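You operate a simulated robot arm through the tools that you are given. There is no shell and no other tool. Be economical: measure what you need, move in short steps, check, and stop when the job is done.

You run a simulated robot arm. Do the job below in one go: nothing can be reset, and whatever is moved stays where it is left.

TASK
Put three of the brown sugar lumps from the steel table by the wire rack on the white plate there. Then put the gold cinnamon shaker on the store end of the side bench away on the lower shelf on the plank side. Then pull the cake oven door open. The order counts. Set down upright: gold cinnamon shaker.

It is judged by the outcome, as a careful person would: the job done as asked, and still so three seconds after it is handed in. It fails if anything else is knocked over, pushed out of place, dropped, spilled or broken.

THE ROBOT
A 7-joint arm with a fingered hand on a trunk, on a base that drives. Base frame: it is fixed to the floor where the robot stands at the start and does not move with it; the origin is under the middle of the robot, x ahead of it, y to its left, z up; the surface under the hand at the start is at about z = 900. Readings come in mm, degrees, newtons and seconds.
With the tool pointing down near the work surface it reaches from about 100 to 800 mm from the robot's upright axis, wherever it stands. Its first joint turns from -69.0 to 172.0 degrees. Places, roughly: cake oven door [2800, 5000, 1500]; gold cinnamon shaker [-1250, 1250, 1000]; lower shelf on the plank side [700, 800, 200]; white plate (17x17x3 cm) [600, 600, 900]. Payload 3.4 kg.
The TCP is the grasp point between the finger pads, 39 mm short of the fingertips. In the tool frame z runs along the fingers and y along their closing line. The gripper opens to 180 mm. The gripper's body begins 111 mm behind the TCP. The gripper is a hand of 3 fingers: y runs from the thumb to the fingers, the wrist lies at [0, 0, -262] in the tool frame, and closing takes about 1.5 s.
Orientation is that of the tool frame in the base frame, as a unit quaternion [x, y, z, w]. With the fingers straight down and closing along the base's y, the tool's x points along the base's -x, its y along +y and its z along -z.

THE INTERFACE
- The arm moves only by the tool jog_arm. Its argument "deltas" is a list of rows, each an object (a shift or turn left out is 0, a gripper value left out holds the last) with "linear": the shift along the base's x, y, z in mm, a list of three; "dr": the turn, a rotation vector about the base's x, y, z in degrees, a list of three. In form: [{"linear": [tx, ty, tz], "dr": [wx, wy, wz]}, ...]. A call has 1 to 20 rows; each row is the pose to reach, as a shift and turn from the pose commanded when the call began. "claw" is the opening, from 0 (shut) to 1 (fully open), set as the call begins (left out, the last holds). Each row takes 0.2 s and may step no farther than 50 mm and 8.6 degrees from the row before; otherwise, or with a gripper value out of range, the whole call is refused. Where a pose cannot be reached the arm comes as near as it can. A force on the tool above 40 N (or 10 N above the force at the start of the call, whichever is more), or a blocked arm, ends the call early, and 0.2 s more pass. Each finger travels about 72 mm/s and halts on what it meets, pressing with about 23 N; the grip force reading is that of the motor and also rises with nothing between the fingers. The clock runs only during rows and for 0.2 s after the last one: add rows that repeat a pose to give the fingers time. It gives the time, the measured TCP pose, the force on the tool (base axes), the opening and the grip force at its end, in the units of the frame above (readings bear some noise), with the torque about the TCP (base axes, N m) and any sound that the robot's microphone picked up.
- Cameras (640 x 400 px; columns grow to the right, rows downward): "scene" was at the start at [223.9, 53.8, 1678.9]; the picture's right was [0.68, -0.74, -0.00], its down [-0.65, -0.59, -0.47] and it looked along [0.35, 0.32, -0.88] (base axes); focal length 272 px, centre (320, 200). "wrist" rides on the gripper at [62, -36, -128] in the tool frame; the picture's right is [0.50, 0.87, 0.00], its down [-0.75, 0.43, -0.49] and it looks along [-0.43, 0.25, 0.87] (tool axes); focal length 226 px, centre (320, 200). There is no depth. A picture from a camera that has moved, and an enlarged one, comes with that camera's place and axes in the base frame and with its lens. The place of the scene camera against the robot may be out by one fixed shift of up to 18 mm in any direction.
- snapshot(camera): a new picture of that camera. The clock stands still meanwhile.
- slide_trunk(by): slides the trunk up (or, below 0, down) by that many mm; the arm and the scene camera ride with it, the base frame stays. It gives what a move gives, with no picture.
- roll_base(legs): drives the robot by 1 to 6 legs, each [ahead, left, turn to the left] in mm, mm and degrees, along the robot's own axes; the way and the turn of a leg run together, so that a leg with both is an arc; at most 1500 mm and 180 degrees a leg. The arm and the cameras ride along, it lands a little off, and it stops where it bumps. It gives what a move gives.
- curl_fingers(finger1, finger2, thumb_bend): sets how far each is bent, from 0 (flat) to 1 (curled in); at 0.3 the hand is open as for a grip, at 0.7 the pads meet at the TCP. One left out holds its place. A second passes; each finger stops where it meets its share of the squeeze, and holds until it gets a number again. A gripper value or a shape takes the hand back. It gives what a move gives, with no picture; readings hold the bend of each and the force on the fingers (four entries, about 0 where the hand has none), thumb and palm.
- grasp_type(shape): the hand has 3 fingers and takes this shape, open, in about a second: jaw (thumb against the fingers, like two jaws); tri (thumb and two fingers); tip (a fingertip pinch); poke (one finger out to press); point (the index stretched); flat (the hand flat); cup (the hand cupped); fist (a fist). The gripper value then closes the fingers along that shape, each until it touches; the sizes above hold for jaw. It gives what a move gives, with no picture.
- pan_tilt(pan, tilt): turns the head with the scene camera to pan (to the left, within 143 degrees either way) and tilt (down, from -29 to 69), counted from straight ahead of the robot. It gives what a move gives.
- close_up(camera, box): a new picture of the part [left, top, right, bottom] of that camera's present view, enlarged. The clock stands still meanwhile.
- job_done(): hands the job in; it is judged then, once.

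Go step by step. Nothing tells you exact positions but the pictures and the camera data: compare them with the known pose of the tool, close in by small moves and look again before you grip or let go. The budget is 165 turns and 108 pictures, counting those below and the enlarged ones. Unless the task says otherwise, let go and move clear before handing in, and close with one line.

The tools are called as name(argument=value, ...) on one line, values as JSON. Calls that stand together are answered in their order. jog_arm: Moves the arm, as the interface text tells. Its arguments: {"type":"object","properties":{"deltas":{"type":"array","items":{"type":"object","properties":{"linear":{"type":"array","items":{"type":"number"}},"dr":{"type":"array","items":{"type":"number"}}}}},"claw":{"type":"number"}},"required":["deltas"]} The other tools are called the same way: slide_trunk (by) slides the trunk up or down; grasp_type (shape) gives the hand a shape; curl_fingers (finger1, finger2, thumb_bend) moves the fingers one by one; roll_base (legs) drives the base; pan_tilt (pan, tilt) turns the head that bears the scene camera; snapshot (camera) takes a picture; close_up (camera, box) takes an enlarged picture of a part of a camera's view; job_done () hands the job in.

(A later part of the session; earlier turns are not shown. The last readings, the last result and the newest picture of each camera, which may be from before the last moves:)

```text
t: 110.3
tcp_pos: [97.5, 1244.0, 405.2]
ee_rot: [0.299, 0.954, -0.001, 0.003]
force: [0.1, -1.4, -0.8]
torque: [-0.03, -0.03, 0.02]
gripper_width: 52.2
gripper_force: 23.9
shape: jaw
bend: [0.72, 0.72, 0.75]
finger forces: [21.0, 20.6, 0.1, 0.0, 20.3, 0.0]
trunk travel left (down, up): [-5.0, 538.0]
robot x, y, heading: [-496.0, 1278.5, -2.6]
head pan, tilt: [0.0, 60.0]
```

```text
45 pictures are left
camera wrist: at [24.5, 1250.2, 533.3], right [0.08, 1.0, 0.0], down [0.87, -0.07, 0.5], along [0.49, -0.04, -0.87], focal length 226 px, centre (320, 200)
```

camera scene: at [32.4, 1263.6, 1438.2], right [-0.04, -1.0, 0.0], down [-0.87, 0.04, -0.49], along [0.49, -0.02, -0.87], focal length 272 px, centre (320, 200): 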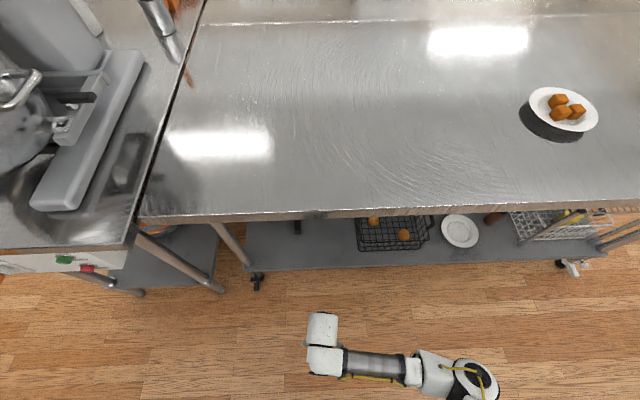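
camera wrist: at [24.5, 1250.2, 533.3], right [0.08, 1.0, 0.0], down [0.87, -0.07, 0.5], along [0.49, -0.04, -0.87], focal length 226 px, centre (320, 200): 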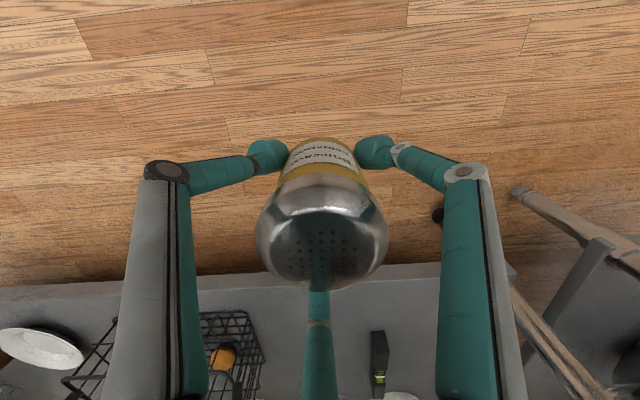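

The shelf top looks to be z≈232 with its edge at x≈360; the hand is at z 405 and fits under the table. I'm extending another 100 mm, then driving forward slowly in two legs with a check between.

jog_arm(deltas=[{"linear": [33, -3, 0]}, {"linear": [66, -6, 0]}, {"linear": [100, -10, 0]}, {"linear": [100, -10, 0]}])

roll_base(legs=[[120, 0, 0]])

pan_tilt(pan=-10, tilt=68)

snapshot(camera="scene")

snapshot(camera="wrist")

```text
t: 111.3
tcp_pos: [197.0, 1232.8, 405.5]
ee_rot: [0.299, 0.954, -0.001, 0.003]
force: [0.0, 0.7, -0.8]
torque: [0.0, -0.02, 0.0]
gripper_width: 52.1
gripper_force: 22.9
shape: jaw
bend: [0.72, 0.72, 0.75]
finger forces: [21.2, 20.7, 0.0, 0.0, 20.4, 0.0]
trunk travel left (down, up): [-5.0, 538.0]
robot x, y, heading: [-495.6, 1277.2, -2.1]
head pan, tilt: [0.0, 60.0]
```

```text
t: 112.5
tcp_pos: [314.1, 1230.1, 406.0]
ee_rot: [0.297, 0.955, -0.001, 0.002]
force: [0.2, -0.8, -1.6]
torque: [0.0, -0.05, 0.03]
gripper_width: 52.1
gripper_force: 23.1
shape: jaw
bend: [0.72, 0.72, 0.75]
finger forces: [21.2, 20.7, 0.1, 0.0, 20.4, 0.0]
trunk travel left (down, up): [-5.0, 538.0]
robot x, y, heading: [-381.4, 1270.3, -2.2]
head pan, tilt: [0.0, 60.0]
```

```text
t: 113.2
tcp_pos: [311.8, 1231.3, 410.3]
ee_rot: [0.298, 0.954, -0.001, 0.005]
force: [-0.4, -0.3, -1.8]
torque: [0.03, 0.02, -0.01]
gripper_width: 52.1
gripper_force: 22.3
shape: jaw
bend: [0.72, 0.72, 0.75]
finger forces: [21.2, 20.8, 0.1, 0.0, 20.6, 0.1]
trunk travel left (down, up): [-5.0, 538.0]
robot x, y, heading: [-378.4, 1273.8, -2.3]
head pan, tilt: [-10.0, 68.0]
```

```text
44 pictures are left
camera scene: at [139.1, 1251.3, 1429.4], right [-0.21, -0.98, 0.0], down [-0.91, 0.2, -0.37], along [0.36, -0.08, -0.93], focal length 272 px, centre (320, 200)
```

scene: 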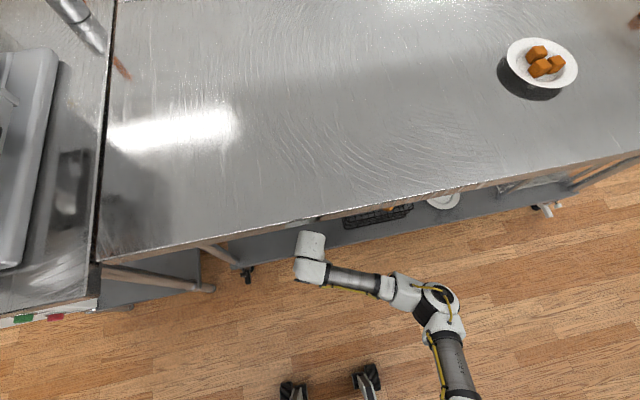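

```text
43 pictures are left
camera wrist: at [238.4, 1237.5, 537.5], right [0.08, 1.0, 0.0], down [0.86, -0.07, 0.5], along [0.5, -0.04, -0.87], focal length 226 px, centre (320, 200)
```

wrist: 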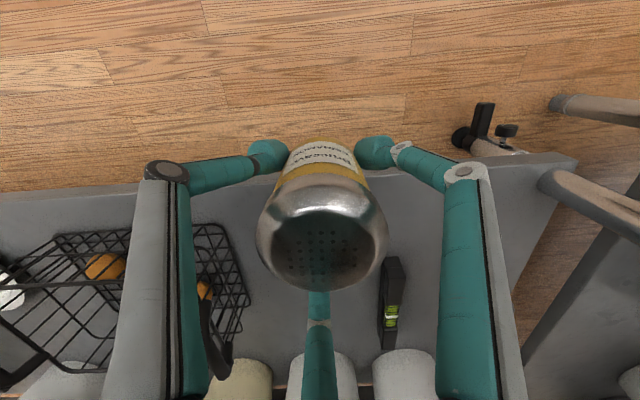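

The hand is entering under the table with ample height. The spirit level and basket are to either side of the lane, so I'm driving another 155 mm in.

roll_base(legs=[[155, 0, 0]])

snapshot(camera="wrist")

snapshot(camera="scene")

```text
t: 114.6
tcp_pos: [467.8, 1224.9, 409.5]
ee_rot: [0.298, 0.955, -0.003, 0.005]
force: [-0.3, 0.7, -1.8]
torque: [0.01, -0.02, -0.01]
gripper_width: 52.3
gripper_force: 23.1
shape: jaw
bend: [0.72, 0.72, 0.75]
finger forces: [21.3, 20.8, 0.1, 0.0, 20.6, 0.0]
trunk travel left (down, up): [-5.0, 538.0]
robot x, y, heading: [-224.7, 1266.1, -2.2]
head pan, tilt: [-10.0, 68.0]
```

```text
42 pictures are left
camera wrist: at [393.2, 1231.0, 537.1], right [0.08, 1.0, 0.0], down [0.86, -0.07, 0.5], along [0.5, -0.04, -0.87], focal length 226 px, centre (320, 200)
```

wrist: 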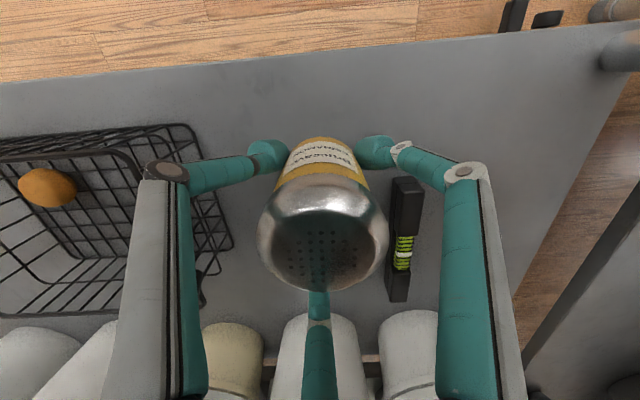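

```text
41 pictures are left
camera scene: at [294.2, 1245.0, 1429.2], right [-0.21, -0.98, 0.0], down [-0.91, 0.2, -0.37], along [0.36, -0.08, -0.93], focal length 272 px, centre (320, 200)
```

scene: 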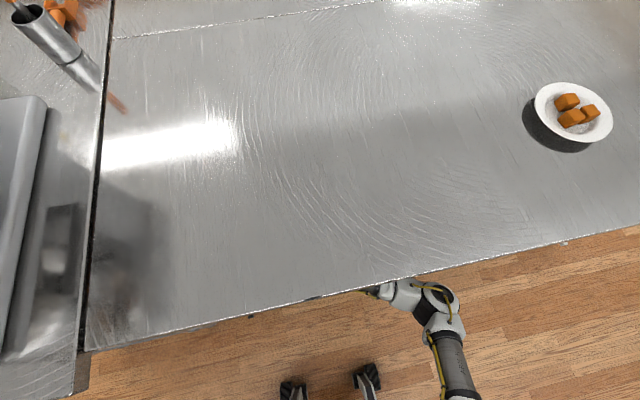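

Good position: the shaker is about 80 mm inside the shelf edge with clear space on both sides. I'm lowering to about z 300, then in small steps to contact.

jog_arm(deltas=[{"linear": [0, 0, -30]}, {"linear": [0, 0, -60]}, {"linear": [0, 0, -90]}, {"linear": [0, 0, -110]}, {"linear": [0, 0, -110]}])

snapshot(camera="wrist")

```text
t: 115.8
tcp_pos: [465.7, 1228.5, 302.8]
ee_rot: [0.299, 0.954, -0.001, 0.009]
force: [0.1, 0.3, -0.9]
torque: [0.04, 0.02, 0.01]
gripper_width: 51.9
gripper_force: 22.7
shape: jaw
bend: [0.72, 0.72, 0.75]
finger forces: [21.3, 20.7, 0.1, 0.0, 20.5, 0.0]
trunk travel left (down, up): [-5.0, 538.0]
robot x, y, heading: [-223.1, 1269.5, -2.2]
head pan, tilt: [-10.0, 68.0]
```

```text
40 pictures are left
camera wrist: at [390.8, 1235.0, 430.6], right [0.08, 1.0, -0.01], down [0.86, -0.07, 0.51], along [0.5, -0.05, -0.86], focal length 226 px, centre (320, 200)
```

wrist: 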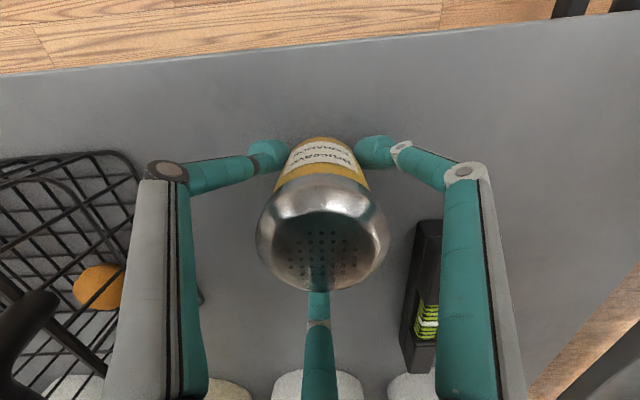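

jog_arm(deltas=[{"linear": [0, 0, -5]}, {"linear": [0, 0, -10]}, {"linear": [0, 0, -15]}, {"linear": [0, 0, -19]}, {"linear": [0, 0, -22]}, {"linear": [0, 0, -22]}])

snapshot(camera="wrist")

```text
t: 117.2
tcp_pos: [464.9, 1226.3, 280.9]
ee_rot: [0.297, 0.955, -0.001, 0.009]
force: [0.2, -0.4, -0.9]
torque: [0.02, 0.01, 0.03]
gripper_width: 51.9
gripper_force: 23.5
shape: jaw
bend: [0.72, 0.72, 0.75]
finger forces: [21.3, 20.7, 0.0, 0.0, 20.4, 0.0]
trunk travel left (down, up): [-5.0, 538.0]
robot x, y, heading: [-225.8, 1267.6, -2.1]
head pan, tilt: [-10.0, 68.0]
```

```text
39 pictures are left
camera wrist: at [390.7, 1232.5, 408.8], right [0.08, 1.0, -0.01], down [0.86, -0.07, 0.51], along [0.5, -0.05, -0.86], focal length 226 px, centre (320, 200)
```

wrist: 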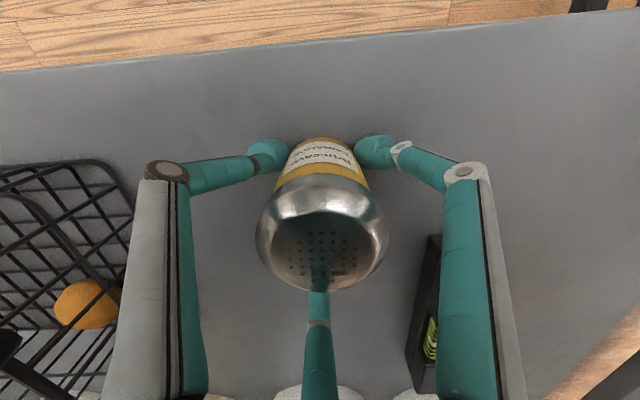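

jog_arm(deltas=[{"linear": [0, 0, -3]}, {"linear": [0, 0, -6]}, {"linear": [0, 0, -9]}, {"linear": [0, 0, -11]}, {"linear": [0, 0, -12]}, {"linear": [0, 0, -12]}])

close_up(camera="wrist", box=[220, 80, 420, 210])

```text
t: 118.2
tcp_pos: [466.7, 1227.8, 278.7]
ee_rot: [0.297, 0.955, 0.001, 0.013]
force: [-3.2, -1.5, 18.4]
torque: [-0.11, 0.42, -0.01]
gripper_width: 55.0
gripper_force: 22.7
shape: jaw
bend: [0.73, 0.72, 0.76]
finger forces: [27.6, 21.2, 0.0, 0.1, 28.8, 0.0]
trunk travel left (down, up): [-5.0, 538.0]
robot x, y, heading: [-226.6, 1269.5, -2.4]
head pan, tilt: [-10.0, 68.0]
stopped in row 5: the force on the tool passed its limit at 42 N (the readings are from after the stop); the commanded pose is now the measured one
```

```text
3.08 times, centred on (320, 145) of wrist
camera zoom: at [390.5, 1233.6, 405.5], right [0.08, 1.0, 0.0], down [0.85, -0.07, 0.52], along [0.51, -0.04, -0.86], focal length 696 px, centre (320, 369)
```

zoom: 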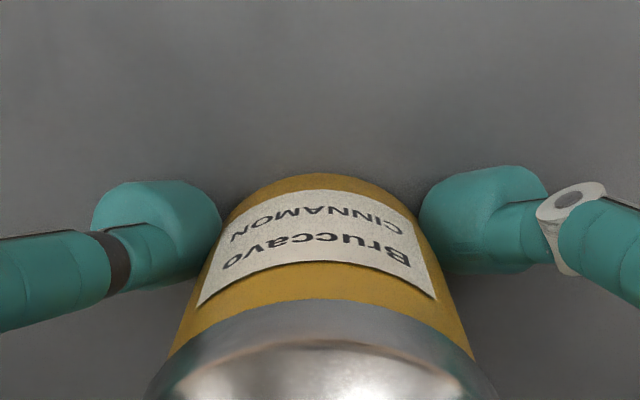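

Contact with the shelf. I'm easing up 2 mm to take off the pressure, then opening.

jog_arm(deltas=[{"linear": [0, 0, 1]}, {"linear": [0, 0, 2]}, {"linear": [0, 0, 2]}])

jog_arm(deltas=[{"linear": [0, 0, 0]}, {"linear": [0, 0, 0]}, {"linear": [0, 0, 0]}, {"linear": [0, 0, 0]}], claw=0.62)

snapshot(camera="wrist")

```text
t: 119.0
tcp_pos: [465.3, 1226.9, 280.0]
ee_rot: [0.297, 0.955, 0.001, 0.013]
force: [1.5, -1.2, 11.7]
torque: [-0.03, 0.1, 0.09]
gripper_width: 54.1
gripper_force: 22.4
shape: jaw
bend: [0.73, 0.72, 0.76]
finger forces: [26.3, 23.4, 0.1, 0.0, 23.0, 0.1]
trunk travel left (down, up): [-5.0, 538.0]
robot x, y, heading: [-222.0, 1269.6, -2.4]
head pan, tilt: [-10.0, 68.0]
```

```text
t: 120.0
tcp_pos: [465.7, 1227.8, 280.1]
ee_rot: [0.298, 0.955, 0.001, 0.012]
force: [1.8, -2.3, 12.3]
torque: [0.25, 0.25, 0.01]
gripper_width: 105.2
gripper_force: 0.0
shape: jaw
bend: [0.72, 0.68, 0.68]
finger forces: [10.5, 0.1, 0.0, 0.0, 2.1, 0.1]
trunk travel left (down, up): [-5.0, 538.0]
robot x, y, heading: [-228.1, 1267.0, -2.3]
head pan, tilt: [-10.0, 68.0]
```

```text
37 pictures are left
camera wrist: at [389.9, 1233.3, 405.8], right [0.08, 1.0, 0.0], down [0.86, -0.07, 0.51], along [0.51, -0.05, -0.86], focal length 226 px, centre (320, 200)
```

wrist: 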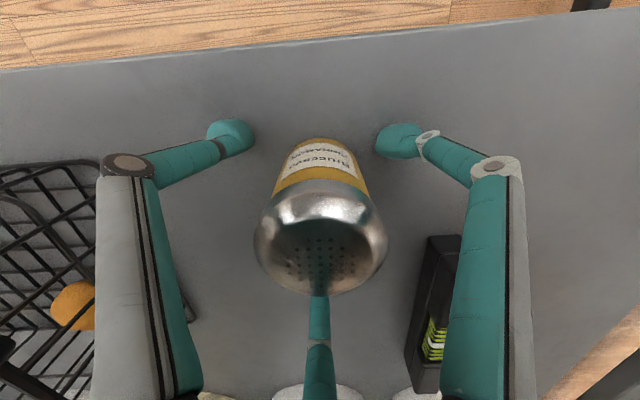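

One finger is rubbing on the shelf. I'm rising a few mm and checking that the shaker is free.

jog_arm(deltas=[{"linear": [0, 0, 2]}, {"linear": [0, 0, 5]}, {"linear": [0, 0, 8]}, {"linear": [0, 0, 8]}, {"linear": [0, 0, 8]}], claw=0.65)

snapshot(camera="wrist")

```text
t: 121.2
tcp_pos: [465.1, 1227.1, 286.7]
ee_rot: [0.298, 0.955, 0.0, 0.011]
force: [-0.8, -0.4, 0.6]
torque: [0.0, 0.0, -0.04]
gripper_width: 116.7
gripper_force: 0.1
shape: jaw
bend: [0.66, 0.66, 0.66]
finger forces: [0.0, 0.1, 0.1, 0.0, 0.1, 0.1]
trunk travel left (down, up): [-5.0, 538.0]
robot x, y, heading: [-224.8, 1267.1, -2.3]
head pan, tilt: [-10.0, 68.0]
```

```text
36 pictures are left
camera wrist: at [390.2, 1233.8, 413.6], right [0.08, 1.0, 0.0], down [0.86, -0.07, 0.51], along [0.51, -0.04, -0.86], focal length 226 px, centre (320, 200)
```

wrist: 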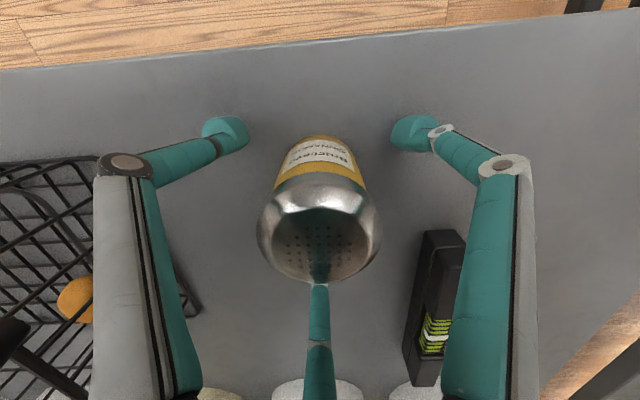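

Released and standing. I'm rising above the shaker, then backing straight out.

jog_arm(deltas=[{"linear": [0, 0, 30]}, {"linear": [0, 0, 60]}, {"linear": [0, 0, 90]}, {"linear": [0, 0, 120]}, {"linear": [0, 0, 120]}])

roll_base(legs=[[-330, 0, 0]])

pan_tilt(pan=0, tilt=55)

snapshot(camera="scene")

snapshot(camera="wrist")

```text
t: 122.5
tcp_pos: [466.6, 1226.6, 407.7]
ee_rot: [0.297, 0.955, 0.0, 0.012]
force: [0.3, 0.5, 0.2]
torque: [0.0, 0.0, 0.02]
gripper_width: 116.8
gripper_force: 0.0
shape: jaw
bend: [0.66, 0.66, 0.66]
finger forces: [0.0, 0.0, 0.1, 0.0, 0.0, 0.0]
trunk travel left (down, up): [-5.0, 538.0]
robot x, y, heading: [-226.6, 1263.5, -2.2]
head pan, tilt: [-10.0, 68.0]
```

```text
t: 124.6
tcp_pos: [138.2, 1243.9, 406.2]
ee_rot: [0.294, 0.956, 0.001, 0.012]
force: [-0.1, -0.4, -0.5]
torque: [-0.02, 0.0, 0.03]
gripper_width: 116.6
gripper_force: 0.1
shape: jaw
bend: [0.66, 0.66, 0.66]
finger forces: [0.0, 0.0, 0.0, 0.0, 0.0, 0.0]
trunk travel left (down, up): [-5.0, 538.0]
robot x, y, heading: [-554.3, 1279.3, -1.9]
head pan, tilt: [-10.0, 68.0]
```

```text
t: 125.4
tcp_pos: [135.1, 1244.2, 411.0]
ee_rot: [0.294, 0.956, 0.0, 0.015]
force: [-0.2, -0.6, -0.5]
torque: [0.01, 0.03, 0.0]
gripper_width: 116.5
gripper_force: 0.1
shape: jaw
bend: [0.66, 0.66, 0.66]
finger forces: [0.0, 0.0, 0.1, 0.0, 0.0, 0.0]
trunk travel left (down, up): [-5.0, 538.0]
robot x, y, heading: [-553.6, 1275.2, -1.8]
head pan, tilt: [0.0, 55.0]
```

```text
35 pictures are left
camera scene: at [-19.0, 1270.0, 1444.2], right [-0.03, -1.0, 0.0], down [-0.82, 0.03, -0.57], along [0.57, -0.02, -0.82], focal length 272 px, centre (320, 200)
```

scene: 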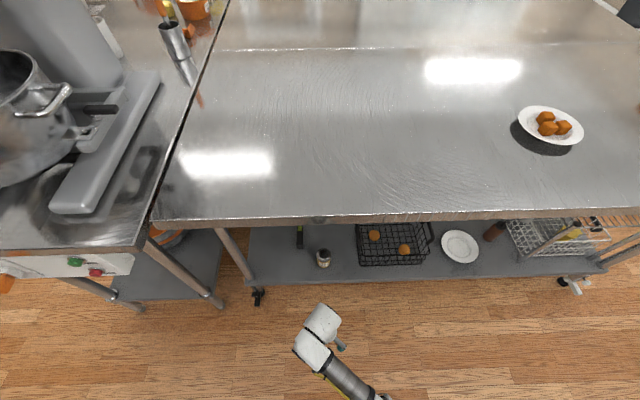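

```text
34 pictures are left
camera wrist: at [59.6, 1250.2, 536.9], right [0.07, 1.0, -0.01], down [0.85, -0.06, 0.52], along [0.52, -0.04, -0.86], focal length 226 px, centre (320, 200)
```

wrist: 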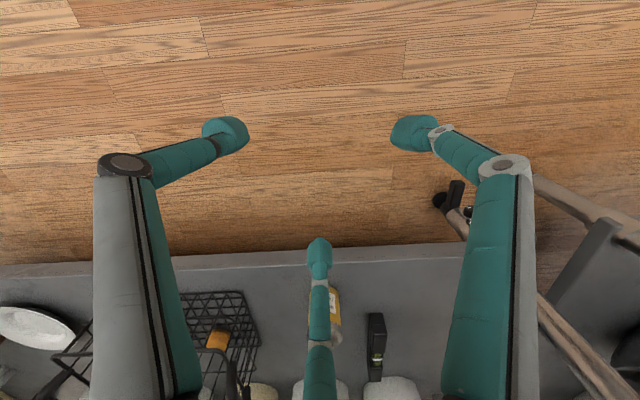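

The shaker stands upright on the lower shelf, with the lumps on the plate untouched. Now the oven: raising the trunk back up and then the arm.

slide_trunk(by=170)

snapshot(camera="scene")

```text
t: 127.3
tcp_pos: [136.1, 1242.8, 579.3]
ee_rot: [0.294, 0.956, 0.0, 0.014]
force: [0.9, 0.9, -0.2]
torque: [0.01, 0.02, -0.02]
gripper_width: 116.7
gripper_force: 0.0
shape: jaw
bend: [0.66, 0.66, 0.66]
finger forces: [0.1, 0.1, 0.1, 0.1, 0.1, 0.0]
trunk travel left (down, up): [-175.0, 368.0]
robot x, y, heading: [-552.8, 1279.0, -1.8]
head pan, tilt: [0.0, 55.0]
```

```text
33 pictures are left
camera scene: at [-303.2, 1279.4, 1686.1], right [-0.03, -1.0, 0.0], down [-0.82, 0.03, -0.57], along [0.57, -0.02, -0.82], focal length 272 px, centre (320, 200)
```

scene: 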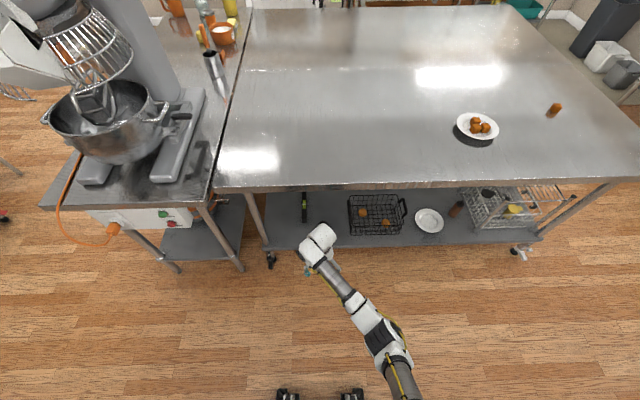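

I'm tucking the arm up and back toward the robot.

jog_arm(deltas=[{"linear": [-20, 2, 40]}, {"linear": [-40, 4, 80]}, {"linear": [-60, 6, 120]}, {"linear": [-80, 8, 160]}, {"linear": [-100, 10, 200]}, {"linear": [-120, 12, 240]}, {"linear": [-140, 14, 280]}, {"linear": [-160, 16, 320]}, {"linear": [-180, 18, 360]}, {"linear": [-200, 20, 400]}, {"linear": [-220, 22, 440]}, {"linear": [-240, 24, 480]}, {"linear": [-260, 26, 520]}, {"linear": [-270, 26, 560]}, {"linear": [-270, 26, 600]}, {"linear": [-270, 26, 600]}])

pan_tilt(pan=60, tilt=15)

snapshot(camera="scene")

```text
t: 130.7
tcp_pos: [-134.9, 1268.0, 1182.9]
ee_rot: [0.294, 0.956, 0.0, 0.014]
force: [1.3, 0.0, 0.1]
torque: [-0.02, 0.04, 0.04]
gripper_width: 116.6
gripper_force: 0.0
shape: jaw
bend: [0.66, 0.66, 0.66]
finger forces: [0.0, 0.1, 0.0, 0.1, 0.1, 0.0]
trunk travel left (down, up): [-175.0, 368.0]
robot x, y, heading: [-554.5, 1278.9, -1.8]
head pan, tilt: [0.0, 55.0]
```

```text
t: 132.0
tcp_pos: [-135.0, 1267.7, 1184.1]
ee_rot: [0.294, 0.956, 0.001, 0.016]
force: [-0.6, -0.7, 1.0]
torque: [-0.02, -0.05, 0.02]
gripper_width: 117.0
gripper_force: 0.1
shape: jaw
bend: [0.66, 0.66, 0.66]
finger forces: [0.0, 0.1, 0.1, 0.1, 0.1, 0.1]
trunk travel left (down, up): [-175.0, 368.0]
robot x, y, heading: [-550.8, 1276.8, -2.1]
head pan, tilt: [60.0, 15.0]
```

```text
32 pictures are left
camera scene: at [-327.7, 1359.5, 1747.1], right [0.85, -0.53, 0.0], down [-0.14, -0.22, -0.97], along [0.51, 0.82, -0.26], focal length 272 px, centre (320, 200)
```

scene: 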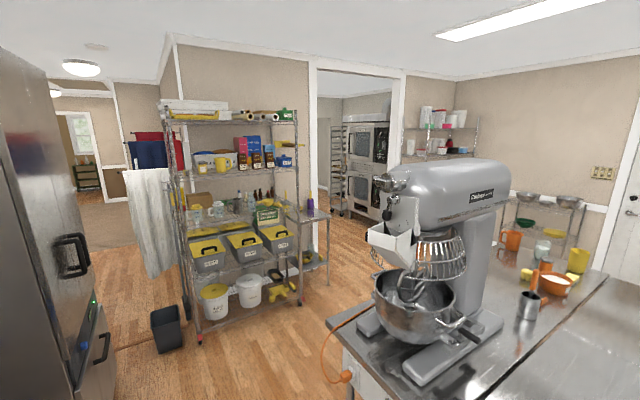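

The oven is visible through the doorway beyond. I'm zooming in on it and the route.

close_up(camera="scene", box=[290, 80, 430, 230])

```text
2.67 times, centred on (360, 155) of scene
camera zoom: at [-327.7, 1359.5, 1747.1], right [0.85, -0.53, 0.0], down [-0.14, -0.22, -0.97], along [0.51, 0.82, -0.26], focal length 725 px, centre (213, 320)
```

zoom: 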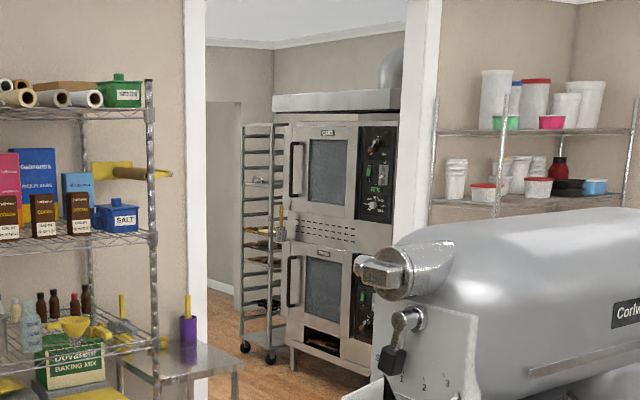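

The oven faces −x, with the upper door's vertical handle on its left and hinges on the right by the panel. I'm turning to face +y and driving up the corridor.

roll_base(legs=[[0, 0, 92], [1200, -280, 0]])

pan_tilt(pan=-35, tilt=25)

snapshot(camera="scene")

```text
t: 141.9
tcp_pos: [-330.7, 2846.5, 1182.9]
ee_rot: [-0.503, 0.864, 0.011, 0.009]
force: [0.5, 0.2, -0.6]
torque: [0.01, -0.02, 0.06]
gripper_width: 116.6
gripper_force: 0.0
shape: jaw
bend: [0.66, 0.66, 0.66]
finger forces: [0.1, 0.1, 0.0, 0.1, 0.0, 0.0]
trunk travel left (down, up): [-175.0, 368.0]
robot x, y, heading: [-306.3, 2430.3, 92.7]
head pan, tilt: [60.0, 15.0]
```

```text
t: 143.6
tcp_pos: [-332.2, 2841.9, 1183.7]
ee_rot: [-0.503, 0.864, 0.012, 0.011]
force: [0.1, 0.0, 1.0]
torque: [0.03, 0.04, 0.03]
gripper_width: 116.7
gripper_force: 0.0
shape: jaw
bend: [0.66, 0.66, 0.66]
finger forces: [0.0, 0.1, 0.0, 0.0, 0.0, 0.1]
trunk travel left (down, up): [-175.0, 368.0]
robot x, y, heading: [-306.6, 2430.9, 92.8]
head pan, tilt: [-35.0, 25.0]
```

```text
30 pictures are left
camera scene: at [-268.1, 2700.3, 1730.4], right [0.85, -0.53, 0.0], down [-0.23, -0.36, -0.9], along [0.48, 0.76, -0.43], focal length 272 px, centre (320, 200)
```

scene: 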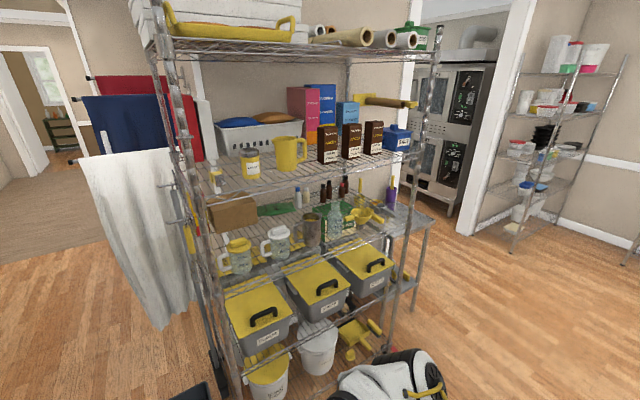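

A storage rack stands ahead; the doorway lies beyond to the right (x≈1450–2640 at y≈4030). I'll take the lane between rack and table end: forward 300, turn right to face +x, then along.

roll_base(legs=[[300, 0, 0], [0, 0, -93], [1400, 180, 0]])

pan_tilt(pan=50, tilt=25)

snapshot(camera="scene")

```text
t: 156.2
tcp_pos: [1478.9, 2868.6, 1183.6]
ee_rot: [0.291, 0.957, 0.0, 0.018]
force: [0.1, -0.6, -0.6]
torque: [0.02, -0.03, -0.02]
gripper_width: 116.9
gripper_force: 0.1
shape: jaw
bend: [0.66, 0.66, 0.66]
finger forces: [0.0, 0.1, 0.1, 0.0, 0.1, 0.1]
trunk travel left (down, up): [-175.0, 368.0]
robot x, y, heading: [1064.9, 2874.4, -1.7]
head pan, tilt: [-35.0, 25.0]
```

```text
t: 157.8
tcp_pos: [1475.1, 2871.5, 1185.9]
ee_rot: [0.291, 0.956, 0.0, 0.018]
force: [1.0, -0.5, 0.0]
torque: [0.0, -0.02, 0.01]
gripper_width: 116.7
gripper_force: 0.0
shape: jaw
bend: [0.66, 0.66, 0.66]
finger forces: [0.0, 0.0, 0.0, 0.1, 0.0, 0.0]
trunk travel left (down, up): [-175.0, 368.0]
robot x, y, heading: [1061.8, 2875.3, -1.5]
head pan, tilt: [50.0, 25.0]
```

```text
29 pictures are left
camera scene: at [1301.3, 2947.5, 1730.8], right [0.75, -0.66, 0.0], down [-0.28, -0.31, -0.91], along [0.6, 0.68, -0.42], focal length 272 px, centre (320, 200)
```

scene: 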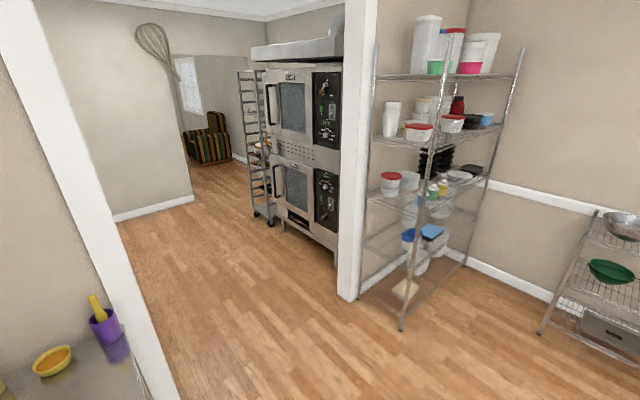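

The doorway is clear. The oven face is near x≈2950 from y≈4620 to 5475, with the handle at its left end. I'm driving to x≈1800 and strafing through the doorway to y≈5150.

roll_base(legs=[[740, 0, 1.6], [0, 1200, 0], [0, 1080, 0]])

pan_tilt(pan=5, tilt=15)

snapshot(camera="scene")

```text
t: 172.7
tcp_pos: [2271.9, 5162.1, 1184.3]
ee_rot: [0.292, 0.956, 0.0, 0.018]
force: [-0.3, -0.2, -0.5]
torque: [0.0, -0.05, 0.0]
gripper_width: 116.7
gripper_force: 0.1
shape: jaw
bend: [0.66, 0.66, 0.66]
finger forces: [0.1, 0.0, 0.0, 0.0, 0.0, 0.0]
trunk travel left (down, up): [-175.0, 368.0]
robot x, y, heading: [1857.9, 5169.8, -1.2]
head pan, tilt: [50.0, 25.0]
```

```text
t: 173.8
tcp_pos: [2268.0, 5161.1, 1188.1]
ee_rot: [0.292, 0.956, 0.001, 0.019]
force: [-0.1, -0.5, -0.5]
torque: [0.0, -0.02, -0.02]
gripper_width: 116.6
gripper_force: 0.1
shape: jaw
bend: [0.66, 0.66, 0.66]
finger forces: [0.0, 0.1, 0.0, 0.1, 0.0, 0.0]
trunk travel left (down, up): [-175.0, 368.0]
robot x, y, heading: [1857.4, 5166.2, -1.6]
head pan, tilt: [5.0, 15.0]
```

```text
28 pictures are left
camera scene: at [2129.5, 5174.1, 1746.8], right [0.06, -1.0, 0.0], down [-0.26, -0.01, -0.96], along [0.96, 0.06, -0.26], focal length 272 px, centre (320, 200)
```

scene: 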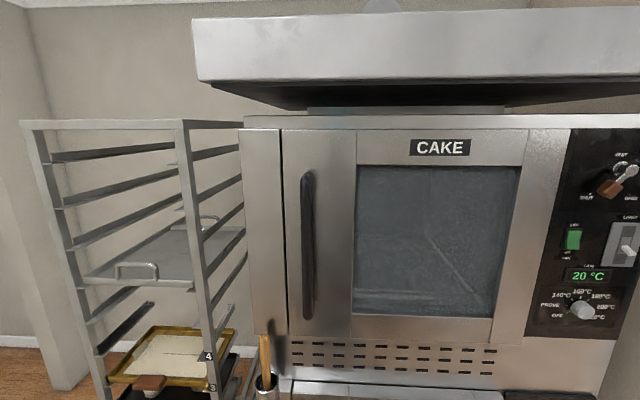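

This is the CAKE oven; the vertical black handle is at y≈5250 and z≈1440. I'll turn the hand to point forward at it: first yaw to square it, then pitch up while moving forward and up.

jog_arm(deltas=[{"linear": [10, 0, 20], "dr": [0, 0, 8.5]}, {"linear": [20, 0, 40], "dr": [0, 0, 17]}, {"linear": [30, 0, 60], "dr": [0, 0, 25.5]}, {"linear": [40, 0, 80], "dr": [0, 0, 34]}, {"linear": [40, 0, 80], "dr": [0, 0, 34]}])

jog_arm(deltas=[{"linear": [20, 0, 15], "dr": [0, -8.4, 0]}, {"linear": [40, 0, 30], "dr": [0, -16.8, 0]}, {"linear": [60, 0, 45], "dr": [0, -25.2, 0]}, {"linear": [80, 0, 60], "dr": [0, -33.6, 0]}, {"linear": [100, 0, 75], "dr": [0, -42, 0]}, {"linear": [115, 0, 90], "dr": [0, -50.4, 0]}, {"linear": [130, 0, 105], "dr": [0, -58.8, 0]}, {"linear": [145, 0, 120], "dr": [0, -67.2, 0]}, {"linear": [160, 0, 140], "dr": [0, -75.6, 0]}, {"linear": [170, 0, 160], "dr": [0, -84, 0]}, {"linear": [180, 0, 180], "dr": [0, -90, 0]}, {"linear": [180, 0, 180], "dr": [0, -90, 0]}])

snapshot(camera="scene")

snapshot(camera="wrist")

```text
t: 175.0
tcp_pos: [2310.0, 5162.8, 1266.4]
ee_rot: [-0.002, 1.0, 0.007, 0.019]
force: [1.2, 0.6, 0.2]
torque: [-0.03, 0.02, -0.01]
gripper_width: 116.6
gripper_force: 0.0
shape: jaw
bend: [0.66, 0.66, 0.66]
finger forces: [0.0, 0.0, 0.0, 0.0, 0.0, 0.0]
trunk travel left (down, up): [-175.0, 368.0]
robot x, y, heading: [1860.7, 5167.5, -1.4]
head pan, tilt: [5.0, 15.0]
```

```text
t: 177.6
tcp_pos: [2487.8, 5164.4, 1448.0]
ee_rot: [-0.004, 0.694, 0.003, 0.72]
force: [0.5, -0.9, 0.2]
torque: [0.0, -0.05, -0.01]
gripper_width: 116.9
gripper_force: 0.1
shape: jaw
bend: [0.66, 0.66, 0.66]
finger forces: [0.0, 0.0, 0.0, 0.0, 0.0, 0.0]
trunk travel left (down, up): [-175.0, 368.0]
robot x, y, heading: [1857.4, 5168.8, -1.6]
head pan, tilt: [5.0, 15.0]
```

```text
27 pictures are left
camera scene: at [2129.5, 5176.2, 1746.8], right [0.06, -1.0, 0.0], down [-0.26, -0.01, -0.96], along [0.96, 0.06, -0.26], focal length 272 px, centre (320, 200)
```

scene: 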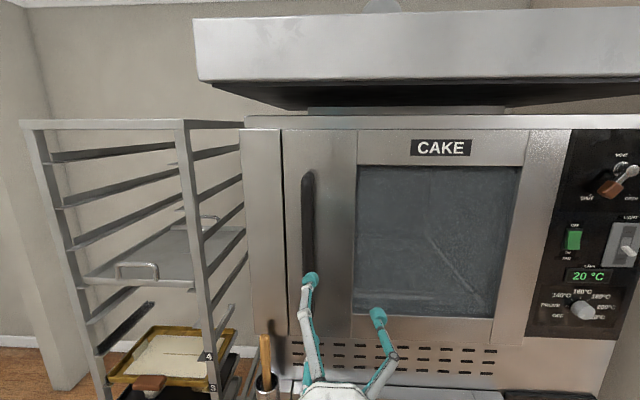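

```text
26 pictures are left
camera wrist: at [2362.1, 5126.5, 1380.9], right [0.01, 0.87, -0.5], down [-0.53, 0.43, 0.73], along [0.85, 0.26, 0.46], focal length 226 px, centre (320, 200)
```

wrist: 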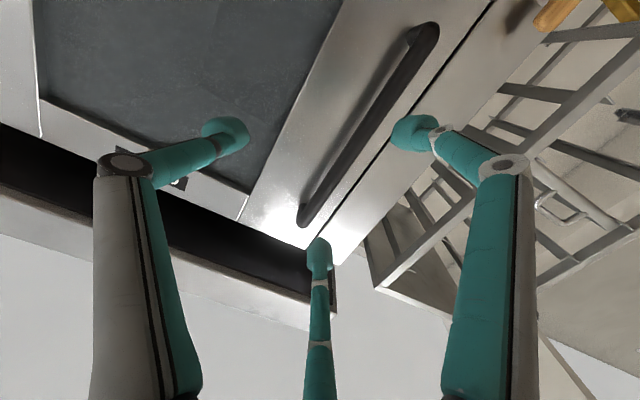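

Triangulating: the handle bar is at x≈2715, y≈5232, z from about 1300 to 1645. I'm driving 120 forward and 73 left so the open hand is just short of it.

roll_base(legs=[[110, 73, 0]])

snapshot(camera="wrist")

snapshot(camera="scene")

```text
t: 178.9
tcp_pos: [2602.5, 5219.8, 1444.7]
ee_rot: [-0.002, 0.695, 0.007, 0.719]
force: [0.6, -1.0, 0.6]
torque: [0.01, -0.01, 0.06]
gripper_width: 116.7
gripper_force: 0.0
shape: jaw
bend: [0.66, 0.66, 0.66]
finger forces: [0.0, 0.1, 0.1, 0.1, 0.1, 0.0]
trunk travel left (down, up): [-175.0, 368.0]
robot x, y, heading: [1970.2, 5231.9, -1.5]
head pan, tilt: [5.0, 15.0]
```

```text
25 pictures are left
camera wrist: at [2476.8, 5182.7, 1379.2], right [0.01, 0.87, -0.49], down [-0.52, 0.42, 0.74], along [0.85, 0.25, 0.46], focal length 226 px, centre (320, 200)
```

wrist: 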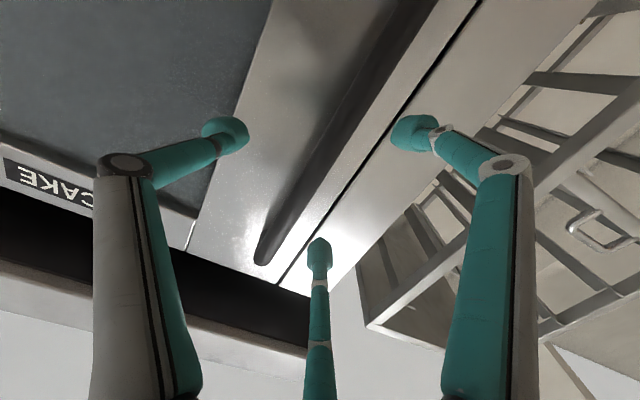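

```text
24 pictures are left
camera scene: at [2243.5, 5221.1, 1746.3], right [0.06, -1.0, -0.02], down [-0.26, 0.0, -0.96], along [0.96, 0.06, -0.26], focal length 272 px, centre (320, 200)
```

scene: 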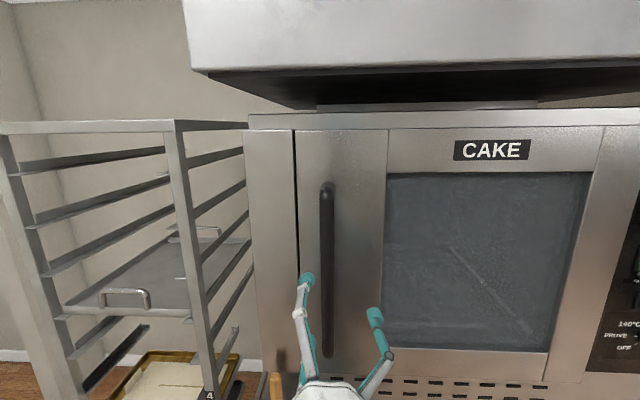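

The handle is at (2718, 5229), top z≈1645. I'm moving the open hand in around it with small steps.

jog_arm(deltas=[{"linear": [25, 9, 5]}, {"linear": [50, 9, 10]}, {"linear": [70, 9, 15]}, {"linear": [80, 9, 15]}, {"linear": [90, 9, 15]}, {"linear": [90, 9, 15]}])

snapshot(camera="wrist")

close_up(camera="scene", box=[230, 160, 430, 400])

```text
t: 180.3
tcp_pos: [2689.5, 5234.2, 1463.0]
ee_rot: [-0.003, 0.693, 0.004, 0.72]
force: [0.1, 0.5, 0.3]
torque: [0.0, 0.01, 0.02]
gripper_width: 117.1
gripper_force: 0.0
shape: jaw
bend: [0.66, 0.66, 0.66]
finger forces: [0.1, 0.0, 0.0, 0.1, 0.0, 0.0]
trunk travel left (down, up): [-175.0, 368.0]
robot x, y, heading: [1974.4, 5231.9, -1.5]
head pan, tilt: [5.0, 15.0]
```

```text
23 pictures are left
camera wrist: at [2563.4, 5197.5, 1395.8], right [0.01, 0.87, -0.5], down [-0.53, 0.43, 0.73], along [0.85, 0.25, 0.46], focal length 226 px, centre (320, 200)
```

wrist: 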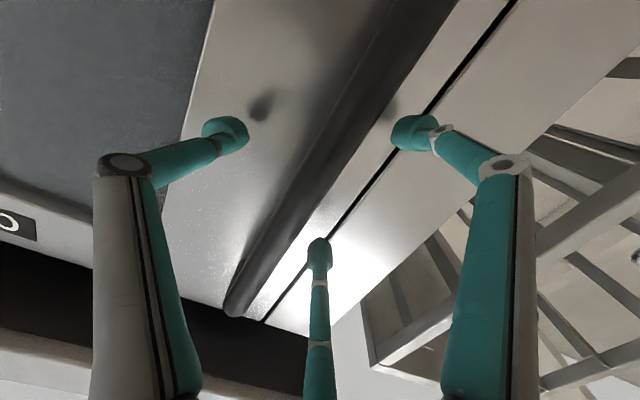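

```text
1.67 times, centred on (330, 280) of scene
camera zoom: at [2242.5, 5230.5, 1746.7], right [0.06, -1.0, -0.01], down [-0.26, -0.01, -0.96], along [0.96, 0.06, -0.26], focal length 453 px, centre (303, 67)
```

zoom: 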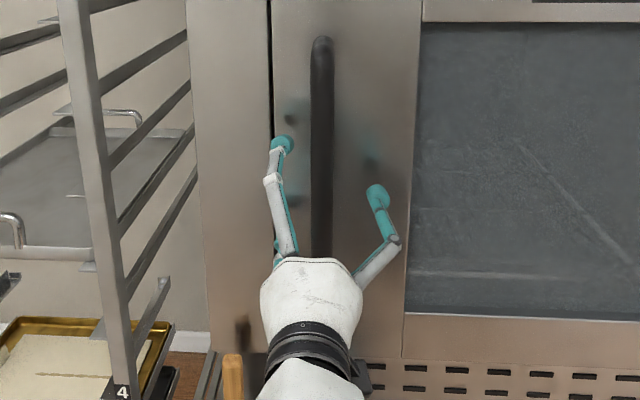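

The bar is between the thumb and fingers. I'm moving in a little more, gently, and then closing.

jog_arm(deltas=[{"linear": [4, 0, 0]}, {"linear": [8, 0, 0]}, {"linear": [12, 0, 0]}, {"linear": [16, 0, 0]}, {"linear": [20, 0, 0]}, {"linear": [20, 0, 0]}])

jog_arm(deltas=[{"linear": [0, 0, 0]}, {"linear": [0, 0, 0]}, {"linear": [0, 0, 0]}, {"linear": [0, 0, 0]}, {"linear": [0, 0, 0]}, {"linear": [0, 0, 0]}, {"linear": [0, 0, 0]}], claw=0.0)

snapshot(camera="wrist")

```text
t: 181.7
tcp_pos: [2708.0, 5257.3, 1464.1]
ee_rot: [-0.008, 0.693, 0.0, 0.721]
force: [0.8, 0.1, 0.4]
torque: [-0.02, -0.02, -0.01]
gripper_width: 116.9
gripper_force: 0.1
shape: jaw
bend: [0.66, 0.66, 0.66]
finger forces: [0.0, 0.0, 0.1, 0.1, 0.0, 0.1]
trunk travel left (down, up): [-175.0, 368.0]
robot x, y, heading: [1970.1, 5237.9, -1.5]
head pan, tilt: [5.0, 15.0]
```

```text
t: 183.3
tcp_pos: [2708.1, 5245.7, 1464.0]
ee_rot: [-0.004, 0.694, 0.001, 0.72]
force: [2.0, -12.1, 0.8]
torque: [-0.02, 0.01, 0.02]
gripper_width: 9.3
gripper_force: 22.7
shape: jaw
bend: [0.66, 0.66, 0.78]
finger forces: [0.0, 0.0, 0.0, 0.0, 18.8, 0.0]
trunk travel left (down, up): [-175.0, 368.0]
robot x, y, heading: [1972.8, 5235.7, -1.4]
head pan, tilt: [5.0, 15.0]
```

```text
21 pictures are left
camera wrist: at [2583.1, 5209.0, 1396.8], right [0.01, 0.86, -0.5], down [-0.52, 0.43, 0.73], along [0.85, 0.26, 0.46], focal length 226 px, centre (320, 200)
```

wrist: 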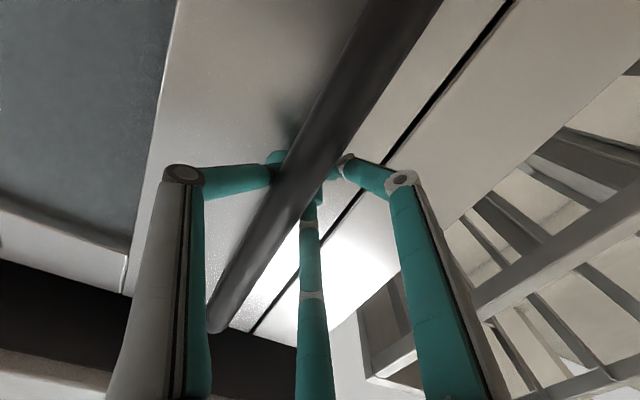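

The fingers have closed behind the bar, hooking it. Now I'm pulling along the door's arc (hinge on the right near y≈4620).

jog_arm(deltas=[{"linear": [-10, -2, 0]}, {"linear": [-20, -3, 0]}, {"linear": [-35, -5, 0]}, {"linear": [-55, -8, 0]}, {"linear": [-80, -12, 0]}, {"linear": [-105, -17, 0]}, {"linear": [-130, -25, 0]}, {"linear": [-155, -33, 0]}, {"linear": [-155, -33, 0]}])

snapshot(camera="scene")

```text
t: 185.3
tcp_pos: [2551.9, 5210.2, 1462.0]
ee_rot: [-0.005, 0.694, 0.002, 0.72]
force: [10.4, -22.1, 4.3]
torque: [-0.16, -0.01, 0.42]
gripper_width: 11.8
gripper_force: 23.0
shape: jaw
bend: [0.66, 0.66, 0.77]
finger forces: [0.0, 0.0, 0.1, 0.0, 28.4, 0.0]
trunk travel left (down, up): [-175.0, 368.0]
robot x, y, heading: [1970.9, 5236.4, -1.6]
head pan, tilt: [5.0, 15.0]
```

```text
20 pictures are left
camera scene: at [2246.1, 5228.1, 1746.0], right [0.06, -1.0, -0.01], down [-0.26, 0.0, -0.96], along [0.96, 0.06, -0.26], focal length 272 px, centre (320, 200)
```

scene: 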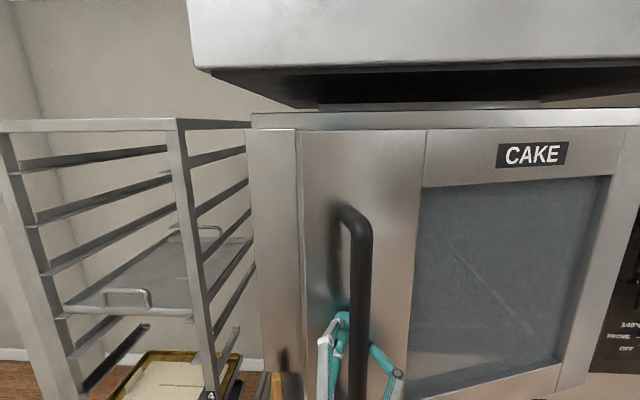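

The door is opening. There's sideways load, so I'm easing −y, then backing the base along the arc while holding.

jog_arm(deltas=[{"linear": [0, -6, 0]}, {"linear": [-10, -15, 0]}, {"linear": [-25, -22, 0]}, {"linear": [-25, -22, 0]}])

roll_base(legs=[[-60, -28, 0], [-60, -36, 0]])

snapshot(camera="scene")

```text
t: 186.3
tcp_pos: [2527.2, 5194.8, 1462.5]
ee_rot: [-0.008, 0.694, 0.002, 0.72]
force: [1.3, -2.1, 1.3]
torque: [-0.03, -0.02, 0.05]
gripper_width: 9.2
gripper_force: 23.2
shape: jaw
bend: [0.66, 0.66, 0.78]
finger forces: [0.1, 0.0, 0.0, 0.0, 1.6, 0.0]
trunk travel left (down, up): [-175.0, 368.0]
robot x, y, heading: [1973.2, 5235.1, -1.4]
head pan, tilt: [5.0, 15.0]
```

```text
t: 187.7
tcp_pos: [2455.8, 5166.7, 1461.8]
ee_rot: [0.004, 0.698, -0.01, 0.716]
force: [29.9, -38.8, -7.7]
torque: [0.33, -0.06, 1.59]
gripper_width: 17.8
gripper_force: 23.0
shape: jaw
bend: [0.73, 0.72, 0.72]
finger forces: [0.0, 0.0, 0.1, 0.1, 47.0, 0.0]
trunk travel left (down, up): [-175.0, 368.0]
robot x, y, heading: [1893.7, 5202.1, -1.9]
head pan, tilt: [5.0, 15.0]
stopped in leg 2: the force on the tool passed its limit at 46 N (the readings are from after the stop); the commanded pose is now the measured one
```

```text
19 pictures are left
camera scene: at [2181.5, 5185.0, 1742.7], right [0.06, -1.0, -0.02], down [-0.27, 0.0, -0.96], along [0.96, 0.06, -0.27], focal length 272 px, centre (320, 200)
```

scene: 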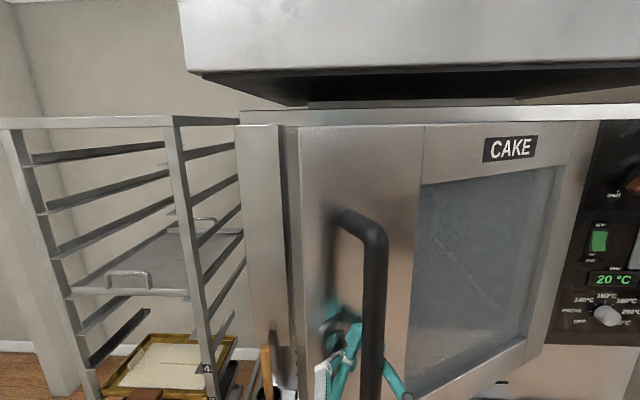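

The door is about 25° open. The hand is twisting against it, so I'm turning the hand with the door (yaw +16°) and easing −y.

jog_arm(deltas=[{"linear": [0, -6, 0]}, {"linear": [0, -12, 0], "dr": [0, 0, 4]}, {"linear": [0, -16, 0], "dr": [0, 0, 8]}, {"linear": [-3, -18, 0], "dr": [0, 0, 12]}, {"linear": [-6, -20, 0], "dr": [0, 0, 16]}, {"linear": [-6, -20, 0], "dr": [0, 0, 16]}])

snapshot(camera="wrist")

```text
t: 189.1
tcp_pos: [2437.6, 5152.0, 1465.0]
ee_rot: [-0.097, 0.688, 0.09, 0.714]
force: [13.8, -18.3, -18.5]
torque: [0.68, 0.15, 0.39]
gripper_width: 11.7
gripper_force: 22.4
shape: jaw
bend: [0.73, 0.72, 0.77]
finger forces: [1.9, 0.0, 0.0, 0.1, 24.1, 0.1]
trunk travel left (down, up): [-175.0, 368.0]
robot x, y, heading: [1890.3, 5200.4, -1.6]
head pan, tilt: [5.0, 15.0]
```

```text
18 pictures are left
camera wrist: at [2326.0, 5082.9, 1398.4], right [-0.21, 0.83, -0.51], down [-0.62, 0.29, 0.73], along [0.76, 0.47, 0.45], focal length 226 px, centre (320, 200)
```

wrist: 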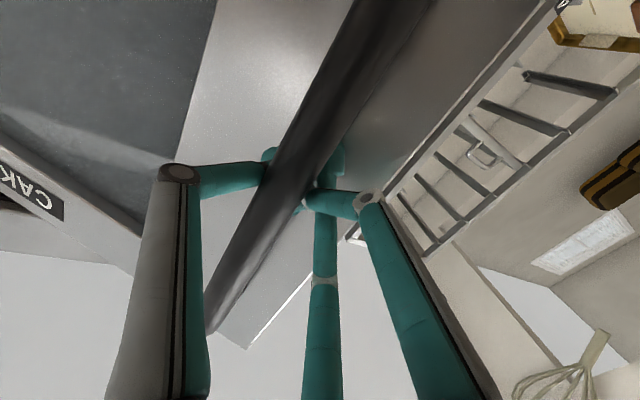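

Still hooked. Continuing along the arc: base back-right, then more hand yaw.

roll_base(legs=[[-40, -45, 0]])

jog_arm(deltas=[{"linear": [-4, -6, 0], "dr": [0, 0, 3]}, {"linear": [-12, -13, 0], "dr": [0, 0, 6]}, {"linear": [-22, -21, 0], "dr": [0, 0, 9]}, {"linear": [-32, -30, 0], "dr": [0, 0, 12]}, {"linear": [-42, -39, 0], "dr": [0, 0, 14]}, {"linear": [-42, -39, 0], "dr": [0, 0, 14]}])

snapshot(camera="scene")

```text
t: 190.6
tcp_pos: [2393.8, 5122.4, 1469.8]
ee_rot: [-0.09, 0.689, 0.079, 0.715]
force: [33.0, -35.2, 2.5]
torque: [-0.07, -0.04, 1.65]
gripper_width: 15.8
gripper_force: 22.7
shape: jaw
bend: [0.73, 0.72, 0.74]
finger forces: [0.1, 0.0, 0.0, 0.0, 48.4, 0.0]
trunk travel left (down, up): [-175.0, 368.0]
robot x, y, heading: [1848.4, 5157.6, -1.8]
head pan, tilt: [5.0, 15.0]
stopped in leg 1: the force on the tool passed its limit at 45 N (the readings are from after the stop); the commanded pose is now the measured one
```

```text
t: 191.9
tcp_pos: [2348.6, 5092.1, 1470.4]
ee_rot: [-0.177, 0.671, 0.164, 0.701]
force: [34.4, -31.9, -12.6]
torque: [0.64, 0.17, 1.19]
gripper_width: 19.0
gripper_force: 23.1
shape: jaw
bend: [0.73, 0.72, 0.73]
finger forces: [0.1, 0.0, 0.0, 0.0, 46.5, 0.1]
trunk travel left (down, up): [-175.0, 368.0]
robot x, y, heading: [1851.9, 5156.2, -1.8]
head pan, tilt: [5.0, 15.0]
```

```text
17 pictures are left
camera scene: at [2136.3, 5137.5, 1743.4], right [0.06, -1.0, -0.02], down [-0.27, 0.0, -0.96], along [0.96, 0.06, -0.27], focal length 272 px, centre (320, 200)
```

scene: 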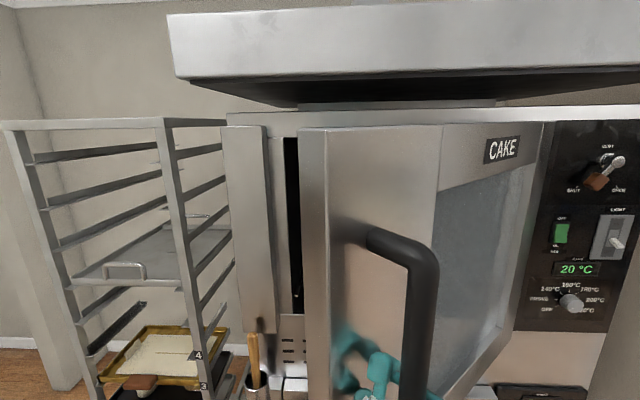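

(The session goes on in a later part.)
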